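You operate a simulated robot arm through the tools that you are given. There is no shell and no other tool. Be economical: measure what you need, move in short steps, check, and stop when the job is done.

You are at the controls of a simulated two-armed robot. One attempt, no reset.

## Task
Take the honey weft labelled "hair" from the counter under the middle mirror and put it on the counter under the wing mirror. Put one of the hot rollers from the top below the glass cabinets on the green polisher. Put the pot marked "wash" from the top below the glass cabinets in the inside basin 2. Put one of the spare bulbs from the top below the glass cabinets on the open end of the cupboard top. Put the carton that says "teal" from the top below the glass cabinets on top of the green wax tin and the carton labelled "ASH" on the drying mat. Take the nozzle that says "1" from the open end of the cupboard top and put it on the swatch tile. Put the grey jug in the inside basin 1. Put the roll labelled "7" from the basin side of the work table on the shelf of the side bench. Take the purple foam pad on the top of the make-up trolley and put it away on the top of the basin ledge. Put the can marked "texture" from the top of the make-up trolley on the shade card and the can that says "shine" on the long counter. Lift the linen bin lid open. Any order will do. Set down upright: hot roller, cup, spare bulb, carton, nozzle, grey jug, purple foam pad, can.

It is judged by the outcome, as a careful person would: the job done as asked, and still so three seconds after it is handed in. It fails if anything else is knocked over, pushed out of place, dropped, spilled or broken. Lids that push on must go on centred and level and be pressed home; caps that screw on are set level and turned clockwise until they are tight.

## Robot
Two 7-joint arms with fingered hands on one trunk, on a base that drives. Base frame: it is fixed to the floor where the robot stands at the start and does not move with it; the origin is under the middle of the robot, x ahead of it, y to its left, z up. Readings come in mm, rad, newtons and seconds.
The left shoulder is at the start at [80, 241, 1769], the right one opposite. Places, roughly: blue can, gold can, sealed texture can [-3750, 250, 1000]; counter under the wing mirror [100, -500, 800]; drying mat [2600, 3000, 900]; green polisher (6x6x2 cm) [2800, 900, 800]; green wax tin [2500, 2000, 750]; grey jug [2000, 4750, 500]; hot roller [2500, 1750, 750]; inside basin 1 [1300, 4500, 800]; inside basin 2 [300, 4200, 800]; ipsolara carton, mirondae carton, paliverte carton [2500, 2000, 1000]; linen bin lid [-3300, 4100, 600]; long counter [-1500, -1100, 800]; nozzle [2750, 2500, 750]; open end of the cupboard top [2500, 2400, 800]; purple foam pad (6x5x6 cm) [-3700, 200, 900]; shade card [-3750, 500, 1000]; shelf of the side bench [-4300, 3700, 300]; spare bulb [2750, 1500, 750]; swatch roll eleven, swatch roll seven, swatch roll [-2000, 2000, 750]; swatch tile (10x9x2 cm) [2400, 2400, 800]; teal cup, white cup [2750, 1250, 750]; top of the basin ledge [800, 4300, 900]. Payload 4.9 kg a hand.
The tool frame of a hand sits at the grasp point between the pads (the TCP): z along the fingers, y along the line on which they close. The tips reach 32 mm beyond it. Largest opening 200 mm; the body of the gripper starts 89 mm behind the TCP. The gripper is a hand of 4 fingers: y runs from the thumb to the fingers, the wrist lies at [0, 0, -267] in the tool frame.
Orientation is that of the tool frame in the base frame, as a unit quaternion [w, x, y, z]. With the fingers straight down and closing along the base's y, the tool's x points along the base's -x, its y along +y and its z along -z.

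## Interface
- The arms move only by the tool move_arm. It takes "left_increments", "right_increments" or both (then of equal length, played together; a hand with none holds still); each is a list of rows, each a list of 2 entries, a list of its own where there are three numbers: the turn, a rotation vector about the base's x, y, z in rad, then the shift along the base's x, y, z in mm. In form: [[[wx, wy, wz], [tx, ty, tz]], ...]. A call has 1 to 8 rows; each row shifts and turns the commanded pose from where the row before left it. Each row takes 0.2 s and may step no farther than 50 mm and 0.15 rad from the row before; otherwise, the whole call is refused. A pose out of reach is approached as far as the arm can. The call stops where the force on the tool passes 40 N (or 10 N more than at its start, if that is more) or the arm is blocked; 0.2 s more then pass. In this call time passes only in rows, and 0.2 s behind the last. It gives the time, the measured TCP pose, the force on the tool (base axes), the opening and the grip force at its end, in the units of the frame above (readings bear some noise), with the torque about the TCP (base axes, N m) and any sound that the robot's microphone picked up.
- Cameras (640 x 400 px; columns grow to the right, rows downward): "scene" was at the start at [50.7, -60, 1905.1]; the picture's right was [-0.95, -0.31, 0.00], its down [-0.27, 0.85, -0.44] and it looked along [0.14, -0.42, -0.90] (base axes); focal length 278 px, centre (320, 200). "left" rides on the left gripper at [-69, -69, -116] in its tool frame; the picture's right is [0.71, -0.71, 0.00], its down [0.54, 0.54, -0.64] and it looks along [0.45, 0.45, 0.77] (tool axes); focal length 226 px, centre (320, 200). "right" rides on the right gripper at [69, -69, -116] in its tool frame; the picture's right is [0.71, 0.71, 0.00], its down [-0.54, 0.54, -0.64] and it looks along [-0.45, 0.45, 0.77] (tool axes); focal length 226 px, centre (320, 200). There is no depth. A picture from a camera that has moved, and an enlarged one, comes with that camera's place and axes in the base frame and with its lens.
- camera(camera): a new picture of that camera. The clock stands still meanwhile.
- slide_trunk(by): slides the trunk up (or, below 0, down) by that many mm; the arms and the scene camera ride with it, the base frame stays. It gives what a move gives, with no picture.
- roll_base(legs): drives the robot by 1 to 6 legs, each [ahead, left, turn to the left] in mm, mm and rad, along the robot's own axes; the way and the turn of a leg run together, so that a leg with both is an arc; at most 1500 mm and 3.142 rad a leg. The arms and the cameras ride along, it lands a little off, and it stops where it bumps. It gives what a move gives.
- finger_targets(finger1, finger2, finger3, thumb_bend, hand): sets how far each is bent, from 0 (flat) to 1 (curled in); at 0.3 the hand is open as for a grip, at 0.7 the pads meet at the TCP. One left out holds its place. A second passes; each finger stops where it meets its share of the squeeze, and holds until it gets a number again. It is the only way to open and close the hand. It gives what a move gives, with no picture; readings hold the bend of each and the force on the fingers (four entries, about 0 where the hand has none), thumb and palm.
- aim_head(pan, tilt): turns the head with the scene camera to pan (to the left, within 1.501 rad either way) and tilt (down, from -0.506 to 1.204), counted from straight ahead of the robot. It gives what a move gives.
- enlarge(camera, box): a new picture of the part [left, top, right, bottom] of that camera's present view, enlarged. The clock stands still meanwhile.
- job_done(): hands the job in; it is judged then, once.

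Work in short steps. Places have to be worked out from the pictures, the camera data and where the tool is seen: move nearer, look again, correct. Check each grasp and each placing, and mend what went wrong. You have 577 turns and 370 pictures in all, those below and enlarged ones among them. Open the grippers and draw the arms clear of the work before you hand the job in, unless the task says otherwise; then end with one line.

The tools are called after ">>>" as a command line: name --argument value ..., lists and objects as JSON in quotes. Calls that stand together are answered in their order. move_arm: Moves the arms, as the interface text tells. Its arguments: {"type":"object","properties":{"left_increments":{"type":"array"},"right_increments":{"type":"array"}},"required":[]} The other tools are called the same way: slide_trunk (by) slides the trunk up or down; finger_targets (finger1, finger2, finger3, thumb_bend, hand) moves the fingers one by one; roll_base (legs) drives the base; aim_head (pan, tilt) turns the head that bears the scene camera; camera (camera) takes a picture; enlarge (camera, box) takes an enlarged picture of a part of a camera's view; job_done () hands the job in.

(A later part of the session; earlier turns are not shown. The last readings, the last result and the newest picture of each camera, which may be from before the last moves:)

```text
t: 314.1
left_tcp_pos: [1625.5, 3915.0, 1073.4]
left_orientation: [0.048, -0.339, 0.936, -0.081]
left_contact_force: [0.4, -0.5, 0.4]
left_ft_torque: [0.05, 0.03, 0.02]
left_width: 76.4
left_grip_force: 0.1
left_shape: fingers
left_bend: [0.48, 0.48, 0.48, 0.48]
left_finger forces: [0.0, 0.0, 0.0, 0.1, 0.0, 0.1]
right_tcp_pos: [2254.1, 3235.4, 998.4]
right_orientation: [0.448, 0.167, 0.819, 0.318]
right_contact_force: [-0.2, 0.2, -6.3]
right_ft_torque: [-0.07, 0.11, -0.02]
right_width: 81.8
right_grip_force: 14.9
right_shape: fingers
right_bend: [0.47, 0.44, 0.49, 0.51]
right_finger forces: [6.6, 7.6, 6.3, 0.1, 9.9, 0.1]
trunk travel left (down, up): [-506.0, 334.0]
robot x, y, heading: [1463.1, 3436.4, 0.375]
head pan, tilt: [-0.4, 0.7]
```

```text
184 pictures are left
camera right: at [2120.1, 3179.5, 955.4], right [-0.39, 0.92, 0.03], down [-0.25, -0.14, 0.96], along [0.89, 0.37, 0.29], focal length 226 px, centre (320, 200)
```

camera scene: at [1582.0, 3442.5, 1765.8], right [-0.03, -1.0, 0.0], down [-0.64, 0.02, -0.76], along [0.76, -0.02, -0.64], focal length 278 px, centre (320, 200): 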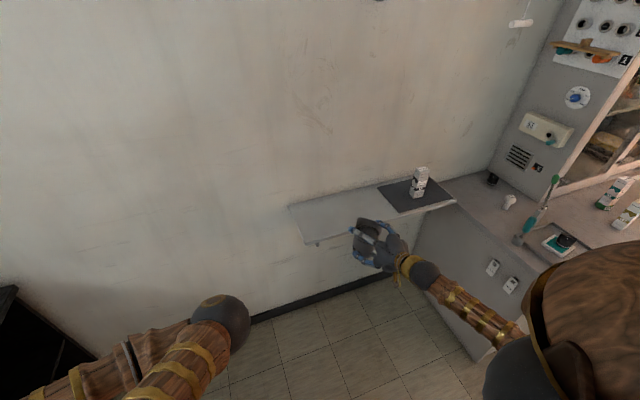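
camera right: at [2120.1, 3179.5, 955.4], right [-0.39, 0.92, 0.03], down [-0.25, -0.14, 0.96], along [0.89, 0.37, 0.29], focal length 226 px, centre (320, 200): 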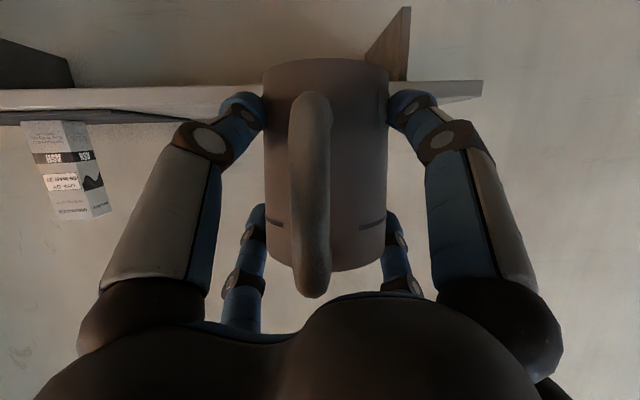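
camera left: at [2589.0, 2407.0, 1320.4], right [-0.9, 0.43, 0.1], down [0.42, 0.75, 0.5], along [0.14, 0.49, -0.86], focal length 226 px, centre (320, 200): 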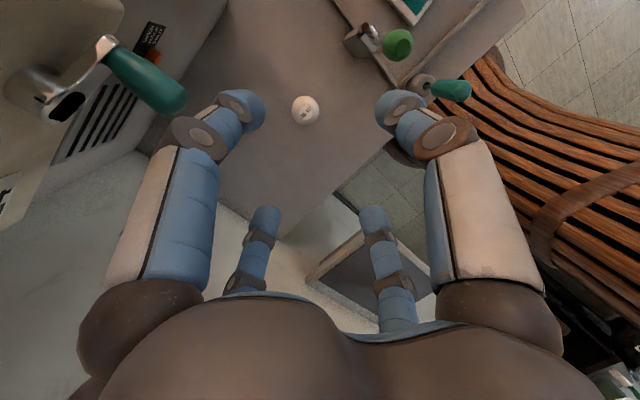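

Jug held upright, and the wall shelf's free end is right ahead. I raise 20 mm and drive ahead 235 mm.

>>> slide_trunk --by 20

>>> roll_base --legs '[[235, 0, 0]]'

>>> camera --camera "scene"

>>> camera --camera "right"

```text
t: 314.8
left_tcp_pos: [1624.5, 3915.4, 1092.2]
left_orientation: [0.049, -0.338, 0.936, -0.081]
left_contact_force: [-0.3, 0.3, -0.7]
left_ft_torque: [0.03, 0.0, 0.0]
left_width: 76.5
left_grip_force: 0.1
left_shape: fingers
left_bend: [0.48, 0.48, 0.48, 0.48]
left_finger forces: [0.0, 0.0, 0.0, 0.1, 0.0, 0.1]
right_tcp_pos: [2253.1, 3236.3, 1018.7]
right_orientation: [0.448, 0.167, 0.819, 0.318]
right_contact_force: [0.9, 0.8, -5.7]
right_ft_torque: [-0.08, 0.11, -0.02]
right_width: 81.8
right_grip_force: 15.3
right_shape: fingers
right_bend: [0.47, 0.44, 0.49, 0.51]
right_finger forces: [6.6, 7.6, 6.3, 0.1, 10.0, 0.1]
trunk travel left (down, up): [-526.0, 314.0]
robot x, y, heading: [1466.4, 3433.7, 0.367]
head pan, tilt: [-0.4, 0.7]
```

```text
t: 316.6
left_tcp_pos: [1839.1, 3998.1, 1093.2]
left_orientation: [0.048, -0.338, 0.936, -0.08]
left_contact_force: [0.4, -1.4, -0.6]
left_ft_torque: [0.0, -0.05, 0.0]
left_width: 76.4
left_grip_force: 0.0
left_shape: fingers
left_bend: [0.48, 0.48, 0.48, 0.48]
left_finger forces: [0.1, 0.0, 0.0, 0.0, 0.1, 0.0]
right_tcp_pos: [2467.2, 3319.7, 1018.3]
right_orientation: [0.448, 0.167, 0.818, 0.318]
right_contact_force: [0.1, -0.3, -6.6]
right_ft_torque: [-0.08, 0.12, 0.01]
right_width: 81.9
right_grip_force: 15.3
right_shape: fingers
right_bend: [0.47, 0.44, 0.49, 0.51]
right_finger forces: [6.6, 7.7, 6.3, 0.1, 9.8, 0.0]
trunk travel left (down, up): [-526.0, 314.0]
robot x, y, heading: [1681.5, 3519.0, 0.371]
head pan, tilt: [-0.4, 0.7]
```

```text
183 pictures are left
camera scene: at [1795.0, 3525.6, 1786.1], right [-0.03, -1.0, 0.0], down [-0.64, 0.02, -0.77], along [0.77, -0.02, -0.64], focal length 278 px, centre (320, 200)
```

scene: 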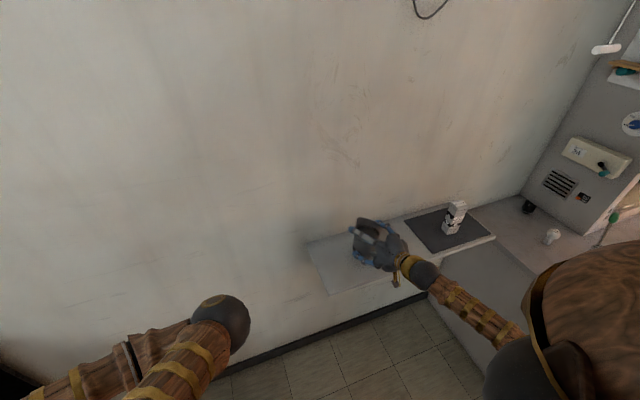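

```text
182 pictures are left
camera right: at [2334.4, 3262.9, 976.3], right [-0.39, 0.92, 0.03], down [-0.25, -0.14, 0.96], along [0.88, 0.37, 0.29], focal length 226 px, centre (320, 200)
```

right: 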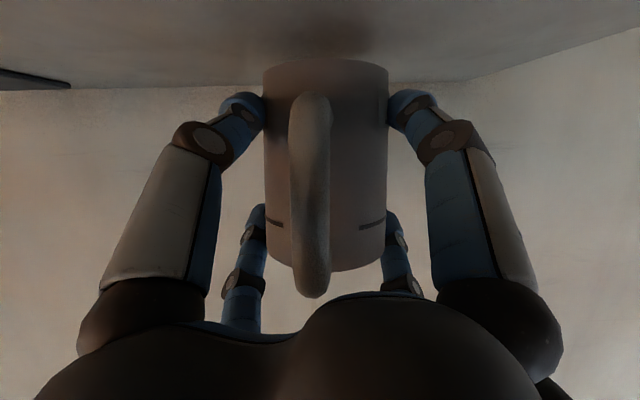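

Jug is over the shelf. Lower in steps to contact.

>>> move_arm --right_increments '[[[0, 0, 0], [0, 0, -12]], [[0, 0, 0], [0, 0, -8]], [[0, 0, 0], [0, 0, -4]], [[0, 0, 0], [0, 0, -4]], [[0, 0, 0], [0, 0, -4]], [[0, 0, 0], [0, 0, -3]]]'

>>> camera --camera "right"

```text
t: 317.9
left_tcp_pos: [1837.5, 3998.7, 1094.0]
left_orientation: [0.049, -0.339, 0.936, -0.081]
left_contact_force: [0.3, -0.3, -0.5]
left_ft_torque: [0.03, -0.02, 0.01]
left_width: 76.2
left_grip_force: 0.0
left_shape: fingers
left_bend: [0.48, 0.48, 0.48, 0.48]
left_finger forces: [0.0, 0.0, 0.0, 0.1, 0.0, 0.0]
right_tcp_pos: [2466.1, 3319.3, 988.2]
right_orientation: [0.451, 0.167, 0.817, 0.319]
right_contact_force: [2.5, -8.6, 36.3]
right_ft_torque: [-1.31, -0.27, -0.13]
right_width: 79.9
right_grip_force: 28.7
right_shape: fingers
right_bend: [0.48, 0.4, 0.49, 0.52]
right_finger forces: [11.0, 15.9, 3.9, 0.1, 27.1, 0.0]
trunk travel left (down, up): [-526.0, 314.0]
robot x, y, heading: [1681.6, 3521.3, 0.373]
head pan, tilt: [-0.4, 0.7]
```

```text
181 pictures are left
camera right: at [2333.3, 3262.2, 944.5], right [-0.39, 0.92, 0.03], down [-0.26, -0.14, 0.96], along [0.88, 0.37, 0.29], focal length 226 px, centre (320, 200)
```

right: 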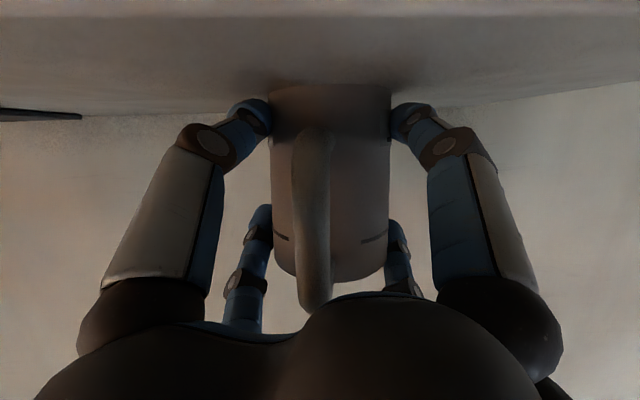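

Firm contact. I relieve 3 mm and open the fingers.

>>> move_arm --right_increments '[[[0, 0, 0], [0, 0, 3]]]'

>>> finger_targets --hand "right" --finger1 0.4 --finger2 0.38 --finger3 0.4 --thumb_bend 0.4

>>> camera --camera "right"

```text
t: 318.4
left_tcp_pos: [1837.0, 3998.1, 1094.4]
left_orientation: [0.049, -0.338, 0.936, -0.081]
left_contact_force: [-0.3, 0.6, -0.2]
left_ft_torque: [-0.01, -0.01, 0.02]
left_width: 76.5
left_grip_force: 0.1
left_shape: fingers
left_bend: [0.48, 0.48, 0.48, 0.48]
left_finger forces: [0.0, 0.0, 0.1, 0.0, 0.0, 0.0]
right_tcp_pos: [2467.1, 3318.6, 989.6]
right_orientation: [0.449, 0.167, 0.818, 0.318]
right_contact_force: [1.4, -10.9, 29.4]
right_ft_torque: [-1.32, -0.26, -0.13]
right_width: 80.2
right_grip_force: 27.5
right_shape: fingers
right_bend: [0.48, 0.4, 0.49, 0.52]
right_finger forces: [10.4, 14.7, 4.0, 0.0, 25.9, 0.1]
trunk travel left (down, up): [-526.0, 314.0]
robot x, y, heading: [1683.1, 3522.2, 0.37]
head pan, tilt: [-0.4, 0.7]
```

```text
t: 319.4
left_tcp_pos: [1837.5, 3999.4, 1091.6]
left_orientation: [0.048, -0.338, 0.936, -0.082]
left_contact_force: [-0.2, -0.2, 0.3]
left_ft_torque: [0.0, 0.01, 0.0]
left_width: 76.7
left_grip_force: 0.1
left_shape: fingers
left_bend: [0.48, 0.48, 0.48, 0.48]
left_finger forces: [0.0, 0.0, 0.0, 0.1, 0.0, 0.0]
right_tcp_pos: [2468.0, 3321.5, 988.4]
right_orientation: [0.449, 0.167, 0.818, 0.318]
right_contact_force: [1.2, 6.1, 16.2]
right_ft_torque: [0.18, -0.38, 0.05]
right_width: 91.8
right_grip_force: 8.2
right_shape: fingers
right_bend: [0.42, 0.38, 0.4, 0.44]
right_finger forces: [4.5, 0.7, 0.0, 0.1, 11.3, 0.1]
trunk travel left (down, up): [-526.0, 314.0]
robot x, y, heading: [1682.2, 3520.8, 0.367]
head pan, tilt: [-0.4, 0.7]
```

```text
180 pictures are left
camera right: at [2333.8, 3265.1, 945.1], right [-0.39, 0.92, 0.03], down [-0.25, -0.14, 0.96], along [0.88, 0.37, 0.29], focal length 226 px, centre (320, 200)
```

right: 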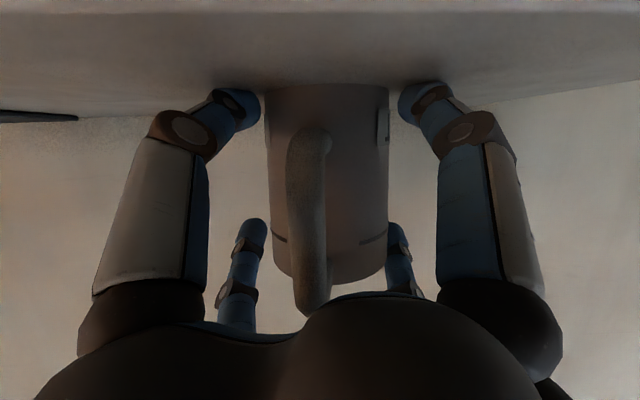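

The lower fingers press on the shelf. I raise 8 mm, then draw back.

>>> move_arm --right_increments '[[[0, 0, 0], [0, 0, 5]], [[0, 0, 0], [0, 0, 4]]]'

>>> finger_targets --hand "right" --finger1 0.38 --finger2 0.36 --finger3 0.36 --thumb_bend 0.38

>>> camera --camera "right"

```text
t: 319.9
left_tcp_pos: [1840.3, 3998.6, 1092.3]
left_orientation: [0.048, -0.338, 0.936, -0.081]
left_contact_force: [0.1, -0.3, 0.5]
left_ft_torque: [0.01, 0.04, -0.03]
left_width: 76.5
left_grip_force: 0.0
left_shape: fingers
left_bend: [0.48, 0.48, 0.48, 0.48]
left_finger forces: [0.1, 0.0, 0.0, 0.1, 0.0, 0.0]
right_tcp_pos: [2467.2, 3320.7, 994.9]
right_orientation: [0.449, 0.167, 0.819, 0.317]
right_contact_force: [0.6, 2.2, 6.2]
right_ft_torque: [-0.04, -0.19, 0.07]
right_width: 99.1
right_grip_force: 3.3
right_shape: fingers
right_bend: [0.41, 0.38, 0.4, 0.42]
right_finger forces: [0.8, 0.6, 0.0, 0.1, 5.2, 0.0]
trunk travel left (down, up): [-526.0, 314.0]
robot x, y, heading: [1681.7, 3520.1, 0.371]
head pan, tilt: [-0.4, 0.7]
```

```text
t: 320.9
left_tcp_pos: [1838.2, 3999.0, 1092.7]
left_orientation: [0.048, -0.337, 0.937, -0.081]
left_contact_force: [-0.6, -0.6, 0.0]
left_ft_torque: [-0.01, 0.01, -0.01]
left_width: 76.2
left_grip_force: 0.1
left_shape: fingers
left_bend: [0.48, 0.48, 0.48, 0.48]
left_finger forces: [0.0, 0.0, 0.1, 0.0, 0.0, 0.1]
right_tcp_pos: [2468.2, 3319.6, 995.9]
right_orientation: [0.449, 0.166, 0.818, 0.318]
right_contact_force: [3.1, -1.5, 12.4]
right_ft_torque: [-0.51, -0.54, 0.08]
right_width: 103.6
right_grip_force: 6.4
right_shape: fingers
right_bend: [0.39, 0.36, 0.36, 0.41]
right_finger forces: [1.7, 0.0, 0.0, 0.0, 10.9, 0.0]
trunk travel left (down, up): [-526.0, 314.0]
robot x, y, heading: [1683.4, 3518.8, 0.371]
head pan, tilt: [-0.4, 0.7]
```

```text
179 pictures are left
camera right: at [2334.6, 3263.1, 953.5], right [-0.39, 0.92, 0.03], down [-0.25, -0.14, 0.96], along [0.88, 0.37, 0.29], focal length 226 px, centre (320, 200)
```

right: 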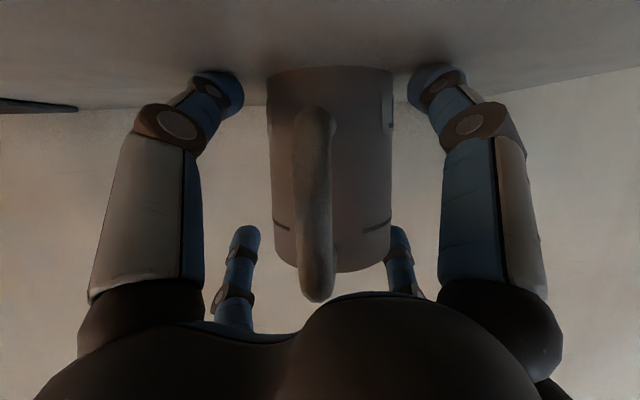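

Jug stands free. I raise 10 mm more and back the base 260 mm.

>>> move_arm --right_increments '[[[0, 0, 0], [-4, -2, 10]]]'

>>> roll_base --legs '[[-280, 0, 0]]'

>>> camera --camera "scene"

>>> camera --camera "right"

```text
t: 321.4
left_tcp_pos: [1838.2, 3998.8, 1092.6]
left_orientation: [0.048, -0.339, 0.936, -0.081]
left_contact_force: [0.3, 0.0, 0.2]
left_ft_torque: [0.0, 0.0, 0.0]
left_width: 76.3
left_grip_force: 0.1
left_shape: fingers
left_bend: [0.48, 0.48, 0.48, 0.48]
left_finger forces: [0.1, 0.0, 0.1, 0.1, 0.0, 0.0]
right_tcp_pos: [2463.3, 3318.1, 1002.5]
right_orientation: [0.447, 0.168, 0.819, 0.318]
right_contact_force: [0.9, -0.2, 0.0]
right_ft_torque: [-0.02, 0.02, 0.01]
right_width: 112.0
right_grip_force: 0.1
right_shape: fingers
right_bend: [0.38, 0.36, 0.36, 0.38]
right_finger forces: [0.0, 0.0, 0.0, 0.0, 0.0, 0.0]
trunk travel left (down, up): [-526.0, 314.0]
robot x, y, heading: [1678.0, 3520.4, 0.373]
head pan, tilt: [-0.4, 0.7]
```

```text
t: 323.3
left_tcp_pos: [1582.8, 3899.0, 1093.0]
left_orientation: [0.047, -0.339, 0.936, -0.081]
left_contact_force: [1.1, 0.0, 0.2]
left_ft_torque: [-0.01, 0.04, -0.01]
left_width: 76.3
left_grip_force: 0.0
left_shape: fingers
left_bend: [0.48, 0.48, 0.48, 0.48]
left_finger forces: [0.0, 0.0, 0.1, 0.0, 0.1, 0.1]
right_tcp_pos: [2207.3, 3218.0, 1004.8]
right_orientation: [0.448, 0.168, 0.819, 0.318]
right_contact_force: [0.2, -0.8, -0.3]
right_ft_torque: [0.0, 0.01, 0.01]
right_width: 112.1
right_grip_force: 0.1
right_shape: fingers
right_bend: [0.38, 0.36, 0.36, 0.38]
right_finger forces: [0.0, 0.0, 0.1, 0.0, 0.1, 0.1]
trunk travel left (down, up): [-526.0, 314.0]
robot x, y, heading: [1425.0, 3416.3, 0.374]
head pan, tilt: [-0.4, 0.7]
```

```text
178 pictures are left
camera scene: at [1541.0, 3427.1, 1785.7], right [-0.03, -1.0, 0.0], down [-0.64, 0.02, -0.76], along [0.76, -0.02, -0.65], focal length 278 px, centre (320, 200)
```

scene: 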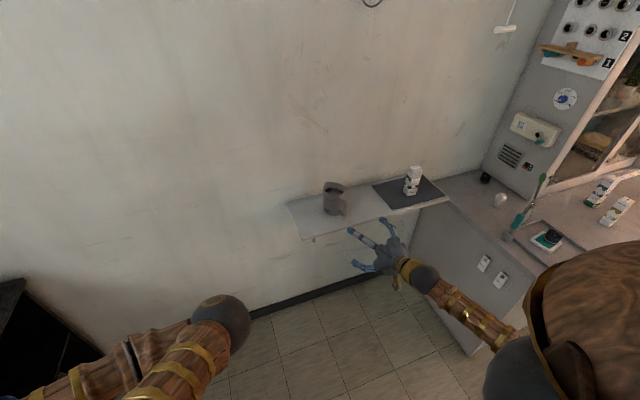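

```text
177 pictures are left
camera right: at [2074.3, 3161.7, 962.3], right [-0.39, 0.92, 0.03], down [-0.25, -0.14, 0.96], along [0.89, 0.37, 0.29], focal length 226 px, centre (320, 200)
```

right: 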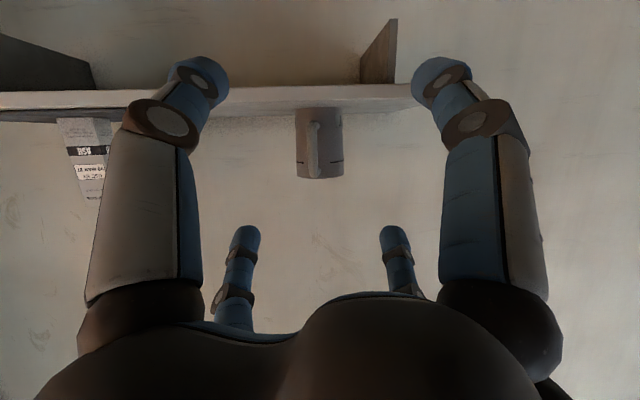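

Jug stands on the shelf. I pitch the hand down to vertical (keeping fingers diagonal to the handle), rising meanwhile.

>>> move_arm --right_increments '[[[-0.053, 0.136, 0], [0, 0, 20]], [[-0.053, 0.136, 0], [0, 0, 20]], [[-0.053, 0.136, 0], [0, 0, 20]], [[-0.053, 0.136, 0], [0, 0, 20]], [[-0.053, 0.136, 0], [0, 0, 20]], [[-0.053, 0.136, 0], [0, 0, 20]], [[-0.053, 0.136, 0], [0, 0, 20]], [[-0.053, 0.136, 0], [0, 0, 20]]]'

>>> camera --camera "right"

```text
t: 325.1
left_tcp_pos: [1580.8, 3897.1, 1093.0]
left_orientation: [0.047, -0.338, 0.936, -0.081]
left_contact_force: [0.5, 0.1, -0.3]
left_ft_torque: [0.01, 0.01, 0.0]
left_width: 76.5
left_grip_force: 0.0
left_shape: fingers
left_bend: [0.48, 0.48, 0.48, 0.48]
left_finger forces: [0.1, 0.0, 0.0, 0.0, 0.0, 0.0]
right_tcp_pos: [2177.7, 3192.7, 1158.6]
right_orientation: [-0.013, 0.213, 0.977, 0.017]
right_contact_force: [0.3, 0.0, 0.0]
right_ft_torque: [0.04, -0.04, -0.01]
right_width: 112.3
right_grip_force: 0.1
right_shape: fingers
right_bend: [0.38, 0.36, 0.36, 0.38]
right_finger forces: [0.1, 0.1, 0.0, 0.0, 0.0, 0.0]
right hand out of reach, approached as far as the arm can: row 8
trunk travel left (down, up): [-526.0, 314.0]
robot x, y, heading: [1421.1, 3419.6, 0.372]
head pan, tilt: [-0.4, 0.7]
```

```text
176 pictures are left
camera right: at [2089.3, 3152.9, 1275.6], right [-0.35, 0.94, 0.04], down [0.73, 0.24, 0.64], along [0.59, 0.25, -0.77], focal length 226 px, centre (320, 200)
```

right: 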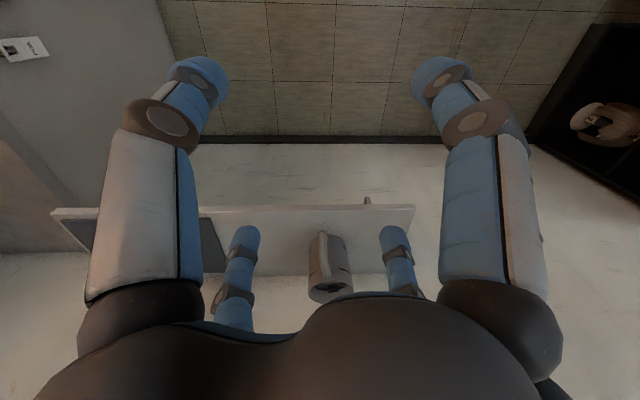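

Hand vertical with diagonal fingers. I drive ahead 270 mm and look down at the jug.

>>> roll_base --legs '[[270, 0, 0]]'

>>> camera --camera "right"

```text
t: 327.0
left_tcp_pos: [1831.9, 3996.7, 1092.1]
left_orientation: [0.048, -0.34, 0.936, -0.081]
left_contact_force: [0.1, -0.1, 0.2]
left_ft_torque: [-0.02, -0.05, 0.02]
left_width: 76.4
left_grip_force: 0.0
left_shape: fingers
left_bend: [0.48, 0.48, 0.48, 0.48]
left_finger forces: [0.1, 0.1, 0.1, 0.0, 0.1, 0.0]
right_tcp_pos: [2430.2, 3293.3, 1160.1]
right_orientation: [-0.012, 0.213, 0.977, 0.017]
right_contact_force: [-0.3, -0.3, 0.8]
right_ft_torque: [0.01, 0.0, 0.01]
right_width: 112.2
right_grip_force: 0.1
right_shape: fingers
right_bend: [0.38, 0.36, 0.36, 0.38]
right_finger forces: [0.0, 0.0, 0.1, 0.1, 0.1, 0.0]
trunk travel left (down, up): [-526.0, 314.0]
robot x, y, heading: [1675.1, 3515.1, 0.375]
head pan, tilt: [-0.4, 0.7]
```

```text
175 pictures are left
camera right: at [2341.3, 3253.1, 1275.7], right [-0.35, 0.94, 0.04], down [0.73, 0.24, 0.64], along [0.59, 0.25, -0.77], focal length 226 px, centre (320, 200)
```

right: 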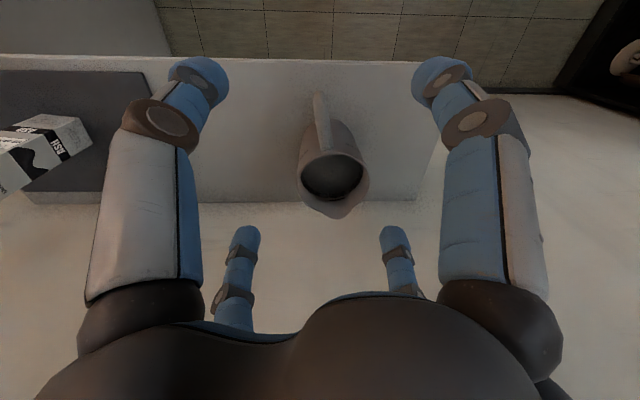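

Jug rim centre at [2490,3337]; wall ~155 mm beyond. I drive 60 mm, then adjust by arm and lower to just above.

>>> roll_base --legs '[[62, 0, 0]]'

>>> move_arm --right_increments '[[[0, 0, 0], [0, 18, -20]], [[0, 0, 0], [0, 0, -40]]]'

>>> camera --camera "right"

```text
t: 328.0
left_tcp_pos: [1885.1, 4017.5, 1094.1]
left_orientation: [0.051, -0.339, 0.936, -0.081]
left_contact_force: [-0.9, 0.3, -0.1]
left_ft_torque: [0.07, -0.07, 0.0]
left_width: 76.4
left_grip_force: 0.1
left_shape: fingers
left_bend: [0.48, 0.48, 0.48, 0.48]
left_finger forces: [0.0, 0.1, 0.0, 0.0, 0.0, 0.1]
right_tcp_pos: [2481.7, 3311.3, 1163.5]
right_orientation: [-0.01, 0.213, 0.977, 0.018]
right_contact_force: [-1.4, -0.4, -0.2]
right_ft_torque: [0.09, -0.07, -0.03]
right_width: 112.2
right_grip_force: 0.1
right_shape: fingers
right_bend: [0.38, 0.36, 0.36, 0.38]
right_finger forces: [0.0, 0.1, 0.0, 0.0, 0.1, 0.1]
trunk travel left (down, up): [-526.0, 314.0]
robot x, y, heading: [1735.8, 3538.9, 0.372]
head pan, tilt: [-0.4, 0.7]
```

```text
t: 328.6
left_tcp_pos: [1888.3, 4017.0, 1094.3]
left_orientation: [0.048, -0.339, 0.936, -0.081]
left_contact_force: [0.6, -0.3, 0.0]
left_ft_torque: [0.01, -0.06, 0.04]
left_width: 76.5
left_grip_force: 0.1
left_shape: fingers
left_bend: [0.48, 0.48, 0.48, 0.48]
left_finger forces: [0.1, 0.0, 0.1, 0.0, 0.0, 0.0]
right_tcp_pos: [2479.7, 3323.7, 1097.7]
right_orientation: [-0.012, 0.214, 0.977, 0.018]
right_contact_force: [-1.0, -0.3, -0.3]
right_ft_torque: [0.03, -0.04, -0.03]
right_width: 112.1
right_grip_force: 0.1
right_shape: fingers
right_bend: [0.38, 0.36, 0.36, 0.38]
right_finger forces: [0.0, 0.1, 0.0, 0.0, 0.0, 0.0]
right hand out of reach, approached as far as the arm can: row 1
trunk travel left (down, up): [-526.0, 314.0]
robot x, y, heading: [1732.5, 3535.0, 0.367]
head pan, tilt: [-0.4, 0.7]
```

```text
174 pictures are left
camera right: at [2390.4, 3285.0, 1214.8], right [-0.35, 0.94, 0.04], down [0.73, 0.24, 0.64], along [0.59, 0.25, -0.77], focal length 226 px, centre (320, 200)
```

right: 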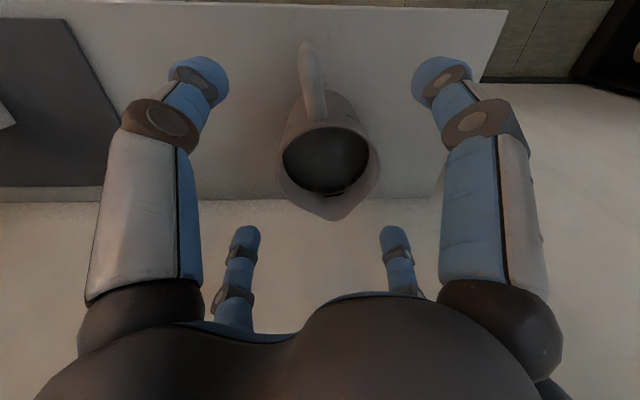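

Rim at [2489,3335]. Shift (+9,+11) and lower to z≈1003.

>>> move_arm --right_increments '[[[0, 0, 0], [9, 11, -25]], [[0, 0, 0], [0, 0, -35]], [[0, 0, 0], [0, 0, -34]]]'

>>> camera --camera "right"

```text
t: 329.4
left_tcp_pos: [1890.8, 4019.9, 1091.8]
left_orientation: [0.046, -0.339, 0.936, -0.081]
left_contact_force: [-0.3, 0.4, 0.5]
left_ft_torque: [0.0, 0.03, -0.03]
left_width: 76.2
left_grip_force: 0.0
left_shape: fingers
left_bend: [0.48, 0.48, 0.48, 0.48]
left_finger forces: [0.1, 0.0, 0.1, 0.0, 0.0, 0.0]
right_tcp_pos: [2484.2, 3331.3, 1002.6]
right_orientation: [-0.012, 0.213, 0.977, 0.016]
right_contact_force: [-0.5, 0.8, -0.4]
right_ft_torque: [-0.01, 0.01, -0.02]
right_width: 112.3
right_grip_force: 0.0
right_shape: fingers
right_bend: [0.38, 0.36, 0.36, 0.38]
right_finger forces: [0.1, 0.0, 0.0, 0.0, 0.0, 0.0]
right hand out of reach, approached as far as the arm can: row 1, 2
trunk travel left (down, up): [-526.0, 314.0]
robot x, y, heading: [1734.8, 3538.3, 0.37]
head pan, tilt: [-0.4, 0.7]
```

```text
173 pictures are left
camera right: at [2396.6, 3292.0, 1119.3], right [-0.35, 0.94, 0.04], down [0.73, 0.24, 0.64], along [0.59, 0.25, -0.77], focal length 226 px, centre (320, 200)
```

right: 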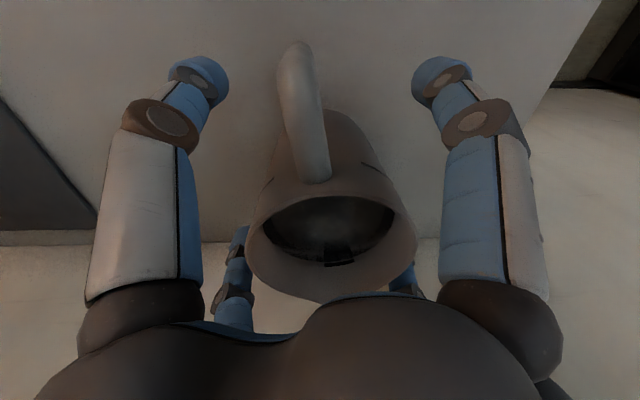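

Jug is centred in the hand. Close and lift.

>>> finger_targets --hand "right" --finger1 0.58 --finger2 0.58 --finger3 0.58 --thumb_bend 0.58

>>> move_arm --right_increments '[[[0, 0, 0], [0, 0, 10]], [[0, 0, 0], [-3, -1, 25]]]'

>>> camera --camera "right"

```text
t: 330.4
left_tcp_pos: [1890.1, 4019.9, 1092.0]
left_orientation: [0.047, -0.339, 0.936, -0.082]
left_contact_force: [-0.5, 0.7, -0.3]
left_ft_torque: [-0.02, 0.01, 0.01]
left_width: 76.7
left_grip_force: 0.1
left_shape: fingers
left_bend: [0.48, 0.48, 0.48, 0.48]
left_finger forces: [0.0, 0.0, 0.1, 0.0, 0.1, 0.0]
right_tcp_pos: [2484.0, 3332.1, 1003.5]
right_orientation: [-0.013, 0.213, 0.977, 0.017]
right_contact_force: [0.0, 1.0, 0.9]
right_ft_torque: [0.04, 0.02, 0.01]
right_width: 52.4
right_grip_force: 10.0
right_shape: fingers
right_bend: [0.55, 0.51, 0.52, 0.56]
right_finger forces: [4.0, 6.5, 6.1, 0.1, 3.8, 0.1]
trunk travel left (down, up): [-526.0, 314.0]
robot x, y, heading: [1733.9, 3538.7, 0.373]
head pan, tilt: [-0.4, 0.7]
```

```text
t: 331.0
left_tcp_pos: [1890.2, 4019.8, 1093.0]
left_orientation: [0.048, -0.339, 0.936, -0.081]
left_contact_force: [-0.8, -0.2, 0.2]
left_ft_torque: [-0.03, -0.02, 0.01]
left_width: 76.4
left_grip_force: 0.1
left_shape: fingers
left_bend: [0.48, 0.48, 0.48, 0.48]
left_finger forces: [0.0, 0.1, 0.0, 0.0, 0.1, 0.1]
right_tcp_pos: [2479.3, 3328.8, 1039.2]
right_orientation: [-0.012, 0.214, 0.977, 0.016]
right_contact_force: [-0.7, -0.8, -6.2]
right_ft_torque: [0.01, -0.02, 0.04]
right_width: 52.3
right_grip_force: 9.6
right_shape: fingers
right_bend: [0.55, 0.51, 0.52, 0.55]
right_finger forces: [3.7, 6.2, 6.1, 0.1, 3.9, 0.0]
trunk travel left (down, up): [-526.0, 314.0]
robot x, y, heading: [1734.3, 3539.8, 0.376]
head pan, tilt: [-0.4, 0.7]
```

```text
172 pictures are left
camera right: at [2391.0, 3289.4, 1154.8], right [-0.35, 0.94, 0.04], down [0.73, 0.24, 0.64], along [0.59, 0.25, -0.77], focal length 226 px, centre (320, 200)
```

right: 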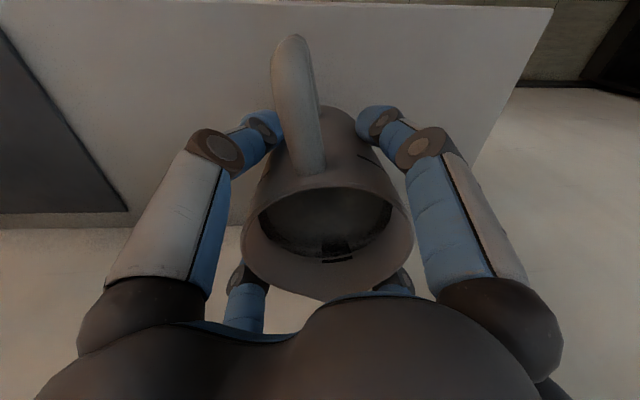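

Grey jug held from above. I tighten slightly, back off, and turn toward basin 1.

>>> finger_targets --hand "right" --finger1 0.62 --finger2 0.62 --finger3 0.62 --thumb_bend 0.62

>>> roll_base --legs '[[-400, 0, 0], [0, 0, 1.56]]'

>>> slide_trunk --by 80

>>> aim_head --pan -0.2 --tilt 0.7

>>> camera --camera "scene"

```text
t: 332.0
left_tcp_pos: [1891.5, 4019.5, 1093.0]
left_orientation: [0.047, -0.339, 0.936, -0.08]
left_contact_force: [0.1, 0.7, 0.5]
left_ft_torque: [-0.04, -0.03, -0.02]
left_width: 76.3
left_grip_force: 0.0
left_shape: fingers
left_bend: [0.48, 0.48, 0.48, 0.48]
left_finger forces: [0.0, 0.0, 0.0, 0.1, 0.0, 0.0]
right_tcp_pos: [2480.1, 3329.6, 1037.4]
right_orientation: [-0.013, 0.213, 0.977, 0.017]
right_contact_force: [-0.5, -0.6, -6.2]
right_ft_torque: [-0.05, 0.0, 0.01]
right_width: 50.9
right_grip_force: 14.9
right_shape: fingers
right_bend: [0.55, 0.5, 0.52, 0.58]
right_finger forces: [5.8, 7.9, 6.6, 0.0, 9.9, 0.1]
trunk travel left (down, up): [-526.0, 314.0]
robot x, y, heading: [1732.8, 3538.8, 0.372]
head pan, tilt: [-0.4, 0.7]
```

```text
t: 338.2
left_tcp_pos: [884.6, 3561.4, 1093.0]
left_orientation: [-0.089, 0.897, -0.433, 0.025]
left_contact_force: [0.1, 0.0, 0.1]
left_ft_torque: [0.03, -0.01, 0.02]
left_width: 76.2
left_grip_force: 0.0
left_shape: fingers
left_bend: [0.48, 0.48, 0.48, 0.48]
left_finger forces: [0.0, 0.1, 0.1, 0.1, 0.1, 0.0]
right_tcp_pos: [1590.4, 4134.3, 1038.1]
right_orientation: [-0.02, -0.53, 0.848, 0.003]
right_contact_force: [0.4, 0.4, -5.4]
right_ft_torque: [0.01, 0.0, -0.01]
right_width: 50.1
right_grip_force: 14.8
right_shape: fingers
right_bend: [0.56, 0.5, 0.52, 0.58]
right_finger forces: [5.4, 7.6, 6.8, 0.0, 9.7, 0.1]
trunk travel left (down, up): [-526.0, 314.0]
robot x, y, heading: [1364.4, 3388.4, 1.913]
head pan, tilt: [-0.4, 0.7]
```

```text
t: 339.4
left_tcp_pos: [886.4, 3561.1, 1171.8]
left_orientation: [-0.09, 0.897, -0.433, 0.025]
left_contact_force: [0.1, -0.1, 0.2]
left_ft_torque: [0.0, 0.01, 0.03]
left_width: 76.2
left_grip_force: 0.0
left_shape: fingers
left_bend: [0.48, 0.48, 0.48, 0.48]
left_finger forces: [0.1, 0.1, 0.1, 0.0, 0.0, 0.0]
right_tcp_pos: [1591.1, 4133.1, 1116.1]
right_orientation: [-0.021, -0.529, 0.848, 0.003]
right_contact_force: [-0.3, -0.6, -6.0]
right_ft_torque: [0.02, -0.04, -0.02]
right_width: 50.3
right_grip_force: 14.4
right_shape: fingers
right_bend: [0.56, 0.5, 0.52, 0.58]
right_finger forces: [5.4, 7.7, 6.9, 0.0, 9.7, 0.0]
trunk travel left (down, up): [-606.0, 234.0]
robot x, y, heading: [1363.0, 3395.3, 1.916]
head pan, tilt: [-0.4, 0.7]
```

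```text
t: 340.1
left_tcp_pos: [886.7, 3562.1, 1173.7]
left_orientation: [-0.09, 0.896, -0.434, 0.025]
left_contact_force: [0.7, 0.5, 0.2]
left_ft_torque: [0.01, 0.01, 0.01]
left_width: 76.5
left_grip_force: 0.0
left_shape: fingers
left_bend: [0.48, 0.48, 0.48, 0.48]
left_finger forces: [0.0, 0.0, 0.0, 0.0, 0.0, 0.0]
right_tcp_pos: [1590.1, 4133.4, 1118.1]
right_orientation: [-0.02, -0.528, 0.849, 0.003]
right_contact_force: [-0.1, -0.5, -6.6]
right_ft_torque: [0.03, -0.02, 0.0]
right_width: 50.4
right_grip_force: 14.6
right_shape: fingers
right_bend: [0.56, 0.5, 0.52, 0.58]
right_finger forces: [5.4, 7.7, 6.7, 0.1, 9.6, 0.1]
trunk travel left (down, up): [-606.0, 234.0]
robot x, y, heading: [1360.9, 3395.3, 1.924]
head pan, tilt: [-0.201, 0.7]
```

```text
171 pictures are left
camera scene: at [1340.3, 3505.4, 1865.8], right [0.99, 0.15, 0.0], down [0.09, -0.64, -0.76], along [-0.11, 0.76, -0.64], focal length 278 px, centre (320, 200)
```

scene: 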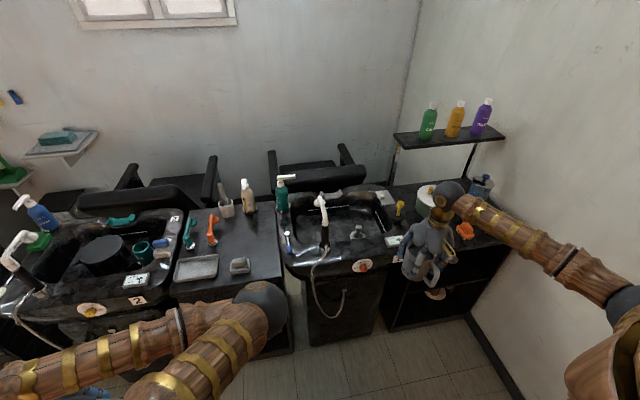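

>>> enlarge --camera "scene" --box '[270, 170, 430, 290]'

```text
3.33 times, centred on (350, 230) of scene
camera zoom: at [1340.3, 3505.4, 1865.8], right [0.99, 0.15, 0.0], down [0.09, -0.64, -0.76], along [-0.11, 0.76, -0.64], focal length 928 px, centre (220, 100)
```

zoom: 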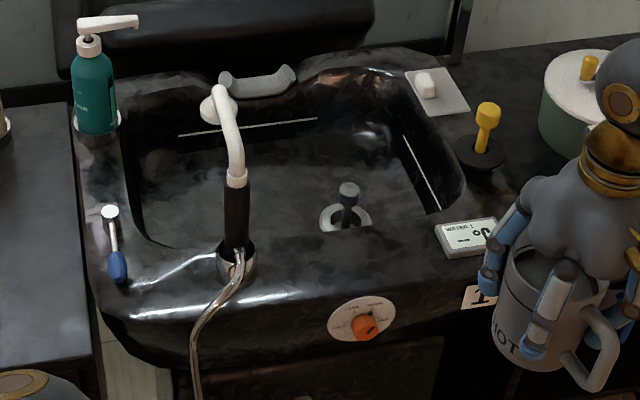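

Basin 1 is empty apart from the drain plug (right) and faucet (left). I'll place the jug at about [1307,4578]. Drive: left 111, ahead 420, then look.

>>> roll_base --legs '[[0, 111, 0], [420, 0, 0]]'

>>> aim_head --pan -0.35 --tilt 0.85

>>> camera --camera "scene"

>>> camera --camera "right"

```text
t: 343.4
left_tcp_pos: [648.1, 3907.4, 1173.3]
left_orientation: [-0.091, 0.895, -0.437, 0.025]
left_contact_force: [0.1, -0.9, -0.8]
left_ft_torque: [0.04, -0.01, -0.04]
left_width: 76.5
left_grip_force: 0.0
left_shape: fingers
left_bend: [0.48, 0.48, 0.48, 0.48]
left_finger forces: [0.0, 0.0, 0.1, 0.0, 0.0, 0.0]
right_tcp_pos: [1357.0, 4475.5, 1118.0]
right_orientation: [-0.02, -0.525, 0.851, 0.004]
right_contact_force: [-0.1, -1.2, -6.5]
right_ft_torque: [0.01, -0.01, 0.01]
right_width: 50.2
right_grip_force: 14.7
right_shape: fingers
right_bend: [0.56, 0.5, 0.52, 0.58]
right_finger forces: [5.5, 7.8, 6.8, 0.0, 9.6, 0.0]
trunk travel left (down, up): [-606.0, 234.0]
robot x, y, heading: [1118.7, 3735.5, 1.907]
head pan, tilt: [-0.201, 0.7]
```

```text
t: 344.1
left_tcp_pos: [646.1, 3910.0, 1173.3]
left_orientation: [-0.089, 0.895, -0.437, 0.025]
left_contact_force: [0.2, 0.2, -0.3]
left_ft_torque: [0.04, -0.03, -0.01]
left_width: 76.1
left_grip_force: 0.0
left_shape: fingers
left_bend: [0.48, 0.48, 0.48, 0.48]
left_finger forces: [0.0, 0.1, 0.1, 0.0, 0.0, 0.0]
right_tcp_pos: [1357.1, 4477.3, 1116.5]
right_orientation: [-0.02, -0.526, 0.85, 0.003]
right_contact_force: [-0.6, -0.9, -5.7]
right_ft_torque: [0.02, 0.0, 0.01]
right_width: 50.4
right_grip_force: 14.5
right_shape: fingers
right_bend: [0.56, 0.5, 0.52, 0.58]
right_finger forces: [5.5, 7.9, 6.8, 0.0, 9.6, 0.0]
trunk travel left (down, up): [-606.0, 234.0]
robot x, y, heading: [1120.3, 3738.7, 1.91]
head pan, tilt: [-0.351, 0.85]
```

```text
169 pictures are left
camera scene: at [1113.8, 3843.9, 1853.6], right [1.0, -0.01, 0.0], down [-0.01, -0.75, -0.66], along [0.01, 0.66, -0.75], focal length 278 px, centre (320, 200)
```

scene: 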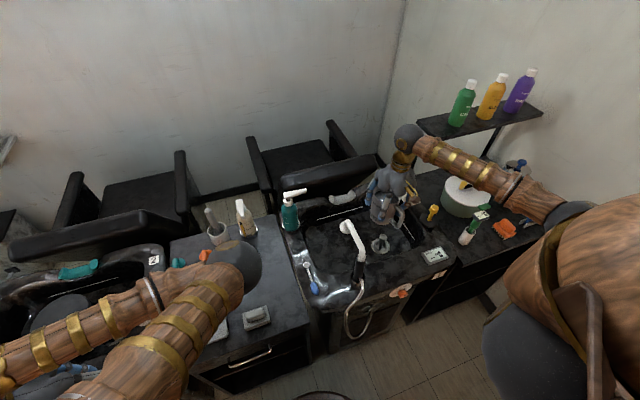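

```text
168 pictures are left
camera right: at [1392.8, 4384.6, 1234.3], right [-0.95, -0.32, 0.04], down [-0.22, 0.74, 0.64], along [-0.23, 0.6, -0.77], focal length 226 px, centre (320, 200)
```

right: 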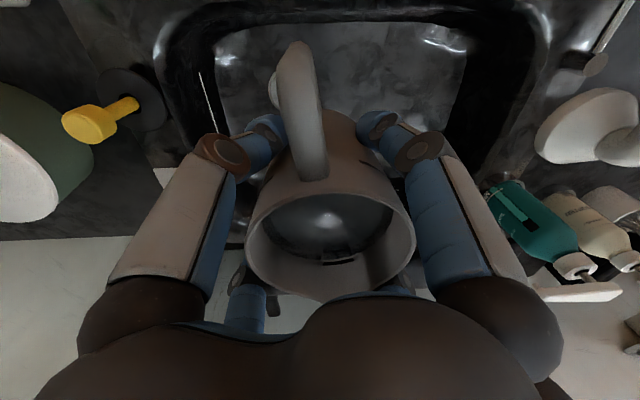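

>>> enlarge --camera "scene" --box '[270, 170, 450, 305]'

```text
2.96 times, centred on (360, 238) of scene
camera zoom: at [1113.8, 3843.9, 1853.6], right [1.0, -0.01, 0.0], down [-0.01, -0.75, -0.66], along [0.01, 0.66, -0.75], focal length 824 px, centre (202, 89)
```

zoom: 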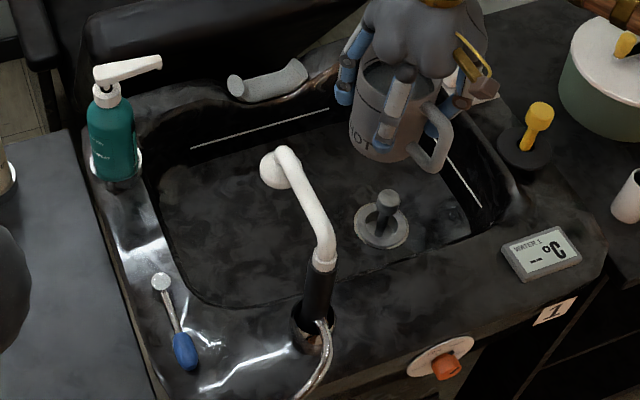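

Target spot: n≈2830, l≈3840 (≈[1297,4590]), well behind-left of the drain. I drive ahead 128 mm and lower part-way.

>>> roll_base --legs '[[128, 10, 0]]'

>>> move_arm --right_increments '[[[0, 0, 0], [-5, -2, -40]], [[0, 0, 0], [0, 0, -45]], [[0, 0, 0], [0, 0, -45]], [[0, 0, 0], [0, 0, -45]], [[0, 0, 0], [0, 0, -30]]]'

>>> camera --camera "right"

>>> enlarge --camera "scene" --box '[270, 190, 450, 325]'

```text
t: 345.4
left_tcp_pos: [598.2, 4023.8, 1173.1]
left_orientation: [-0.091, 0.894, -0.437, 0.025]
left_contact_force: [-0.2, 0.5, -0.9]
left_ft_torque: [0.01, 0.08, -0.05]
left_width: 76.3
left_grip_force: 0.0
left_shape: fingers
left_bend: [0.48, 0.48, 0.48, 0.48]
left_finger forces: [0.1, 0.0, 0.1, 0.1, 0.0, 0.0]
right_tcp_pos: [1307.8, 4588.9, 1119.2]
right_orientation: [-0.02, -0.525, 0.851, 0.004]
right_contact_force: [0.4, -0.7, -6.4]
right_ft_torque: [0.01, -0.02, -0.01]
right_width: 50.2
right_grip_force: 14.9
right_shape: fingers
right_bend: [0.56, 0.5, 0.52, 0.58]
right_finger forces: [5.5, 7.9, 6.8, 0.0, 9.7, 0.0]
trunk travel left (down, up): [-606.0, 234.0]
robot x, y, heading: [1069.2, 3855.1, 1.909]
head pan, tilt: [-0.351, 0.85]
```

```text
t: 346.6
left_tcp_pos: [597.7, 4025.4, 1173.3]
left_orientation: [-0.09, 0.894, -0.437, 0.024]
left_contact_force: [-0.3, 0.6, 0.3]
left_ft_torque: [0.01, 0.05, -0.01]
left_width: 76.5
left_grip_force: 0.1
left_shape: fingers
left_bend: [0.48, 0.48, 0.48, 0.48]
left_finger forces: [0.1, 0.0, 0.1, 0.0, 0.0, 0.0]
right_tcp_pos: [1311.3, 4579.2, 908.9]
right_orientation: [-0.022, -0.525, 0.851, 0.003]
right_contact_force: [0.7, 0.1, -6.9]
right_ft_torque: [0.03, -0.04, 0.03]
right_width: 49.8
right_grip_force: 15.0
right_shape: fingers
right_bend: [0.56, 0.5, 0.52, 0.58]
right_finger forces: [5.6, 7.7, 6.8, 0.0, 9.5, 0.0]
right hand out of reach, approached as far as the arm can: row 4, 5
trunk travel left (down, up): [-606.0, 234.0]
robot x, y, heading: [1070.3, 3856.3, 1.909]
head pan, tilt: [-0.351, 0.85]
```

```text
166 pictures are left
camera right: at [1347.0, 4488.4, 1025.6], right [-0.95, -0.31, 0.04], down [-0.22, 0.74, 0.64], along [-0.23, 0.6, -0.77], focal length 226 px, centre (320, 200)
```

right: 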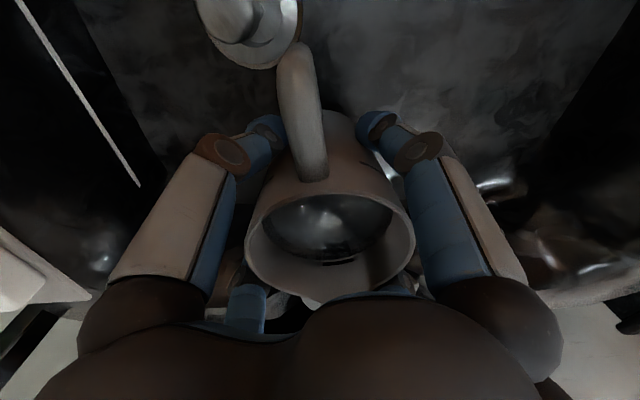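

```text
2.96 times, centred on (360, 258) of scene
camera zoom: at [1063.8, 3958.6, 1853.8], right [1.0, -0.01, 0.0], down [-0.01, -0.75, -0.66], along [0.01, 0.66, -0.75], focal length 824 px, centre (202, 30)
```

zoom: 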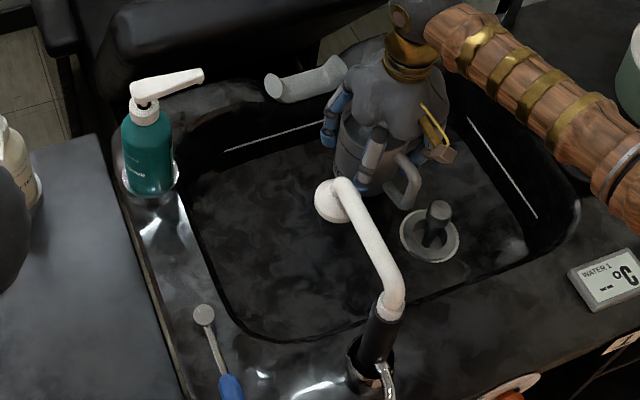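

Well placed. Arm reach is near its limit going down, so I use the trunk for −25, then small arm steps.

>>> slide_trunk --by -25

>>> move_arm --right_increments '[[[0, 0, 0], [0, 0, -4]], [[0, 0, 0], [0, 0, -4]], [[0, 0, 0], [0, 0, -4]], [[0, 0, 0], [0, 0, -3]], [[0, 0, 0], [0, 0, -3]]]'

```text
t: 347.3
left_tcp_pos: [597.7, 4026.4, 1148.6]
left_orientation: [-0.089, 0.895, -0.436, 0.025]
left_contact_force: [-0.3, -0.8, 0.1]
left_ft_torque: [0.01, 0.01, -0.01]
left_width: 76.3
left_grip_force: 0.0
left_shape: fingers
left_bend: [0.48, 0.48, 0.48, 0.48]
left_finger forces: [0.1, 0.0, 0.0, 0.1, 0.0, 0.0]
right_tcp_pos: [1310.5, 4582.6, 884.4]
right_orientation: [-0.02, -0.526, 0.851, 0.004]
right_contact_force: [0.8, -0.8, -6.4]
right_ft_torque: [0.01, -0.03, 0.0]
right_width: 49.7
right_grip_force: 14.7
right_shape: fingers
right_bend: [0.56, 0.5, 0.52, 0.58]
right_finger forces: [5.6, 7.7, 6.9, 0.0, 9.4, 0.0]
trunk travel left (down, up): [-581.0, 259.0]
robot x, y, heading: [1066.9, 3856.3, 1.907]
head pan, tilt: [-0.351, 0.85]
```

```text
t: 348.5
left_tcp_pos: [595.8, 4023.4, 1147.0]
left_orientation: [-0.092, 0.894, -0.437, 0.025]
left_contact_force: [-0.5, 0.5, -0.1]
left_ft_torque: [0.01, -0.05, 0.0]
left_width: 76.5
left_grip_force: 0.0
left_shape: fingers
left_bend: [0.48, 0.48, 0.48, 0.48]
left_finger forces: [0.0, 0.0, 0.0, 0.0, 0.0, 0.1]
right_tcp_pos: [1310.5, 4579.2, 868.0]
right_orientation: [-0.02, -0.525, 0.851, 0.006]
right_contact_force: [-2.1, 6.2, 28.9]
right_ft_torque: [0.36, 0.01, -0.05]
right_width: 46.5
right_grip_force: 20.7
right_shape: fingers
right_bend: [0.56, 0.49, 0.51, 0.58]
right_finger forces: [5.0, 16.3, 9.2, 0.0, 9.7, 0.0]
trunk travel left (down, up): [-581.0, 259.0]
robot x, y, heading: [1071.3, 3856.5, 1.907]
head pan, tilt: [-0.351, 0.85]
```

Contact at 868 as expected. Relieve, open and check.

>>> move_arm --right_increments '[[[0, 0, 0], [0, 0, 3]]]'

>>> finger_targets --hand "right" --finger1 0.45 --finger2 0.43 --finger3 0.43 --thumb_bend 0.45

>>> camera --camera "right"

```text
t: 348.9
left_tcp_pos: [596.3, 4025.2, 1148.6]
left_orientation: [-0.09, 0.894, -0.437, 0.026]
left_contact_force: [0.6, -0.2, -0.2]
left_ft_torque: [0.03, 0.02, 0.0]
left_width: 76.4
left_grip_force: 0.0
left_shape: fingers
left_bend: [0.48, 0.48, 0.48, 0.48]
left_finger forces: [0.0, 0.0, 0.1, 0.0, 0.0, 0.1]
right_tcp_pos: [1311.1, 4579.3, 869.8]
right_orientation: [-0.022, -0.526, 0.85, 0.003]
right_contact_force: [-1.4, 0.9, 12.9]
right_ft_torque: [0.24, -0.14, 0.04]
right_width: 46.2
right_grip_force: 17.9
right_shape: fingers
right_bend: [0.56, 0.49, 0.51, 0.58]
right_finger forces: [5.4, 12.3, 7.9, 0.1, 9.9, 0.1]
trunk travel left (down, up): [-581.0, 259.0]
robot x, y, heading: [1071.2, 3852.0, 1.907]
head pan, tilt: [-0.351, 0.85]
```

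```text
t: 349.9
left_tcp_pos: [596.1, 4025.9, 1148.7]
left_orientation: [-0.089, 0.895, -0.437, 0.025]
left_contact_force: [-0.3, -0.4, -0.1]
left_ft_torque: [0.02, 0.0, 0.03]
left_width: 76.4
left_grip_force: 0.0
left_shape: fingers
left_bend: [0.48, 0.48, 0.48, 0.48]
left_finger forces: [0.0, 0.0, 0.0, 0.0, 0.1, 0.0]
right_tcp_pos: [1311.2, 4581.6, 868.7]
right_orientation: [-0.02, -0.525, 0.851, 0.003]
right_contact_force: [-0.3, -0.1, -0.6]
right_ft_torque: [0.01, 0.0, -0.02]
right_width: 87.0
right_grip_force: 0.0
right_shape: fingers
right_bend: [0.45, 0.43, 0.43, 0.45]
right_finger forces: [0.1, 0.1, 0.1, 0.0, 0.0, 0.0]
trunk travel left (down, up): [-581.0, 259.0]
robot x, y, heading: [1073.3, 3851.8, 1.909]
head pan, tilt: [-0.351, 0.85]
```

```text
164 pictures are left
camera right: at [1346.9, 4489.3, 986.1], right [-0.95, -0.31, 0.04], down [-0.22, 0.74, 0.64], along [-0.23, 0.6, -0.77], focal length 226 px, centre (320, 200)
```

right: 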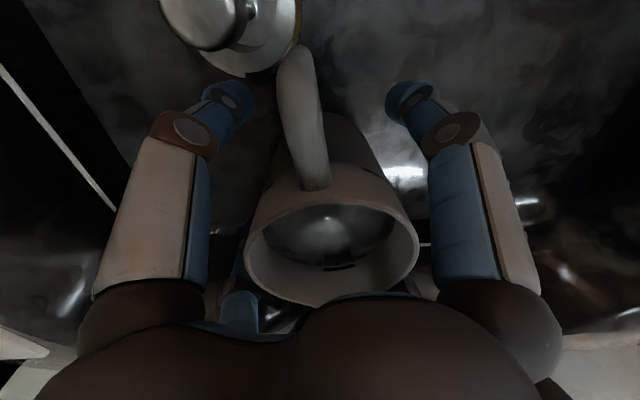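

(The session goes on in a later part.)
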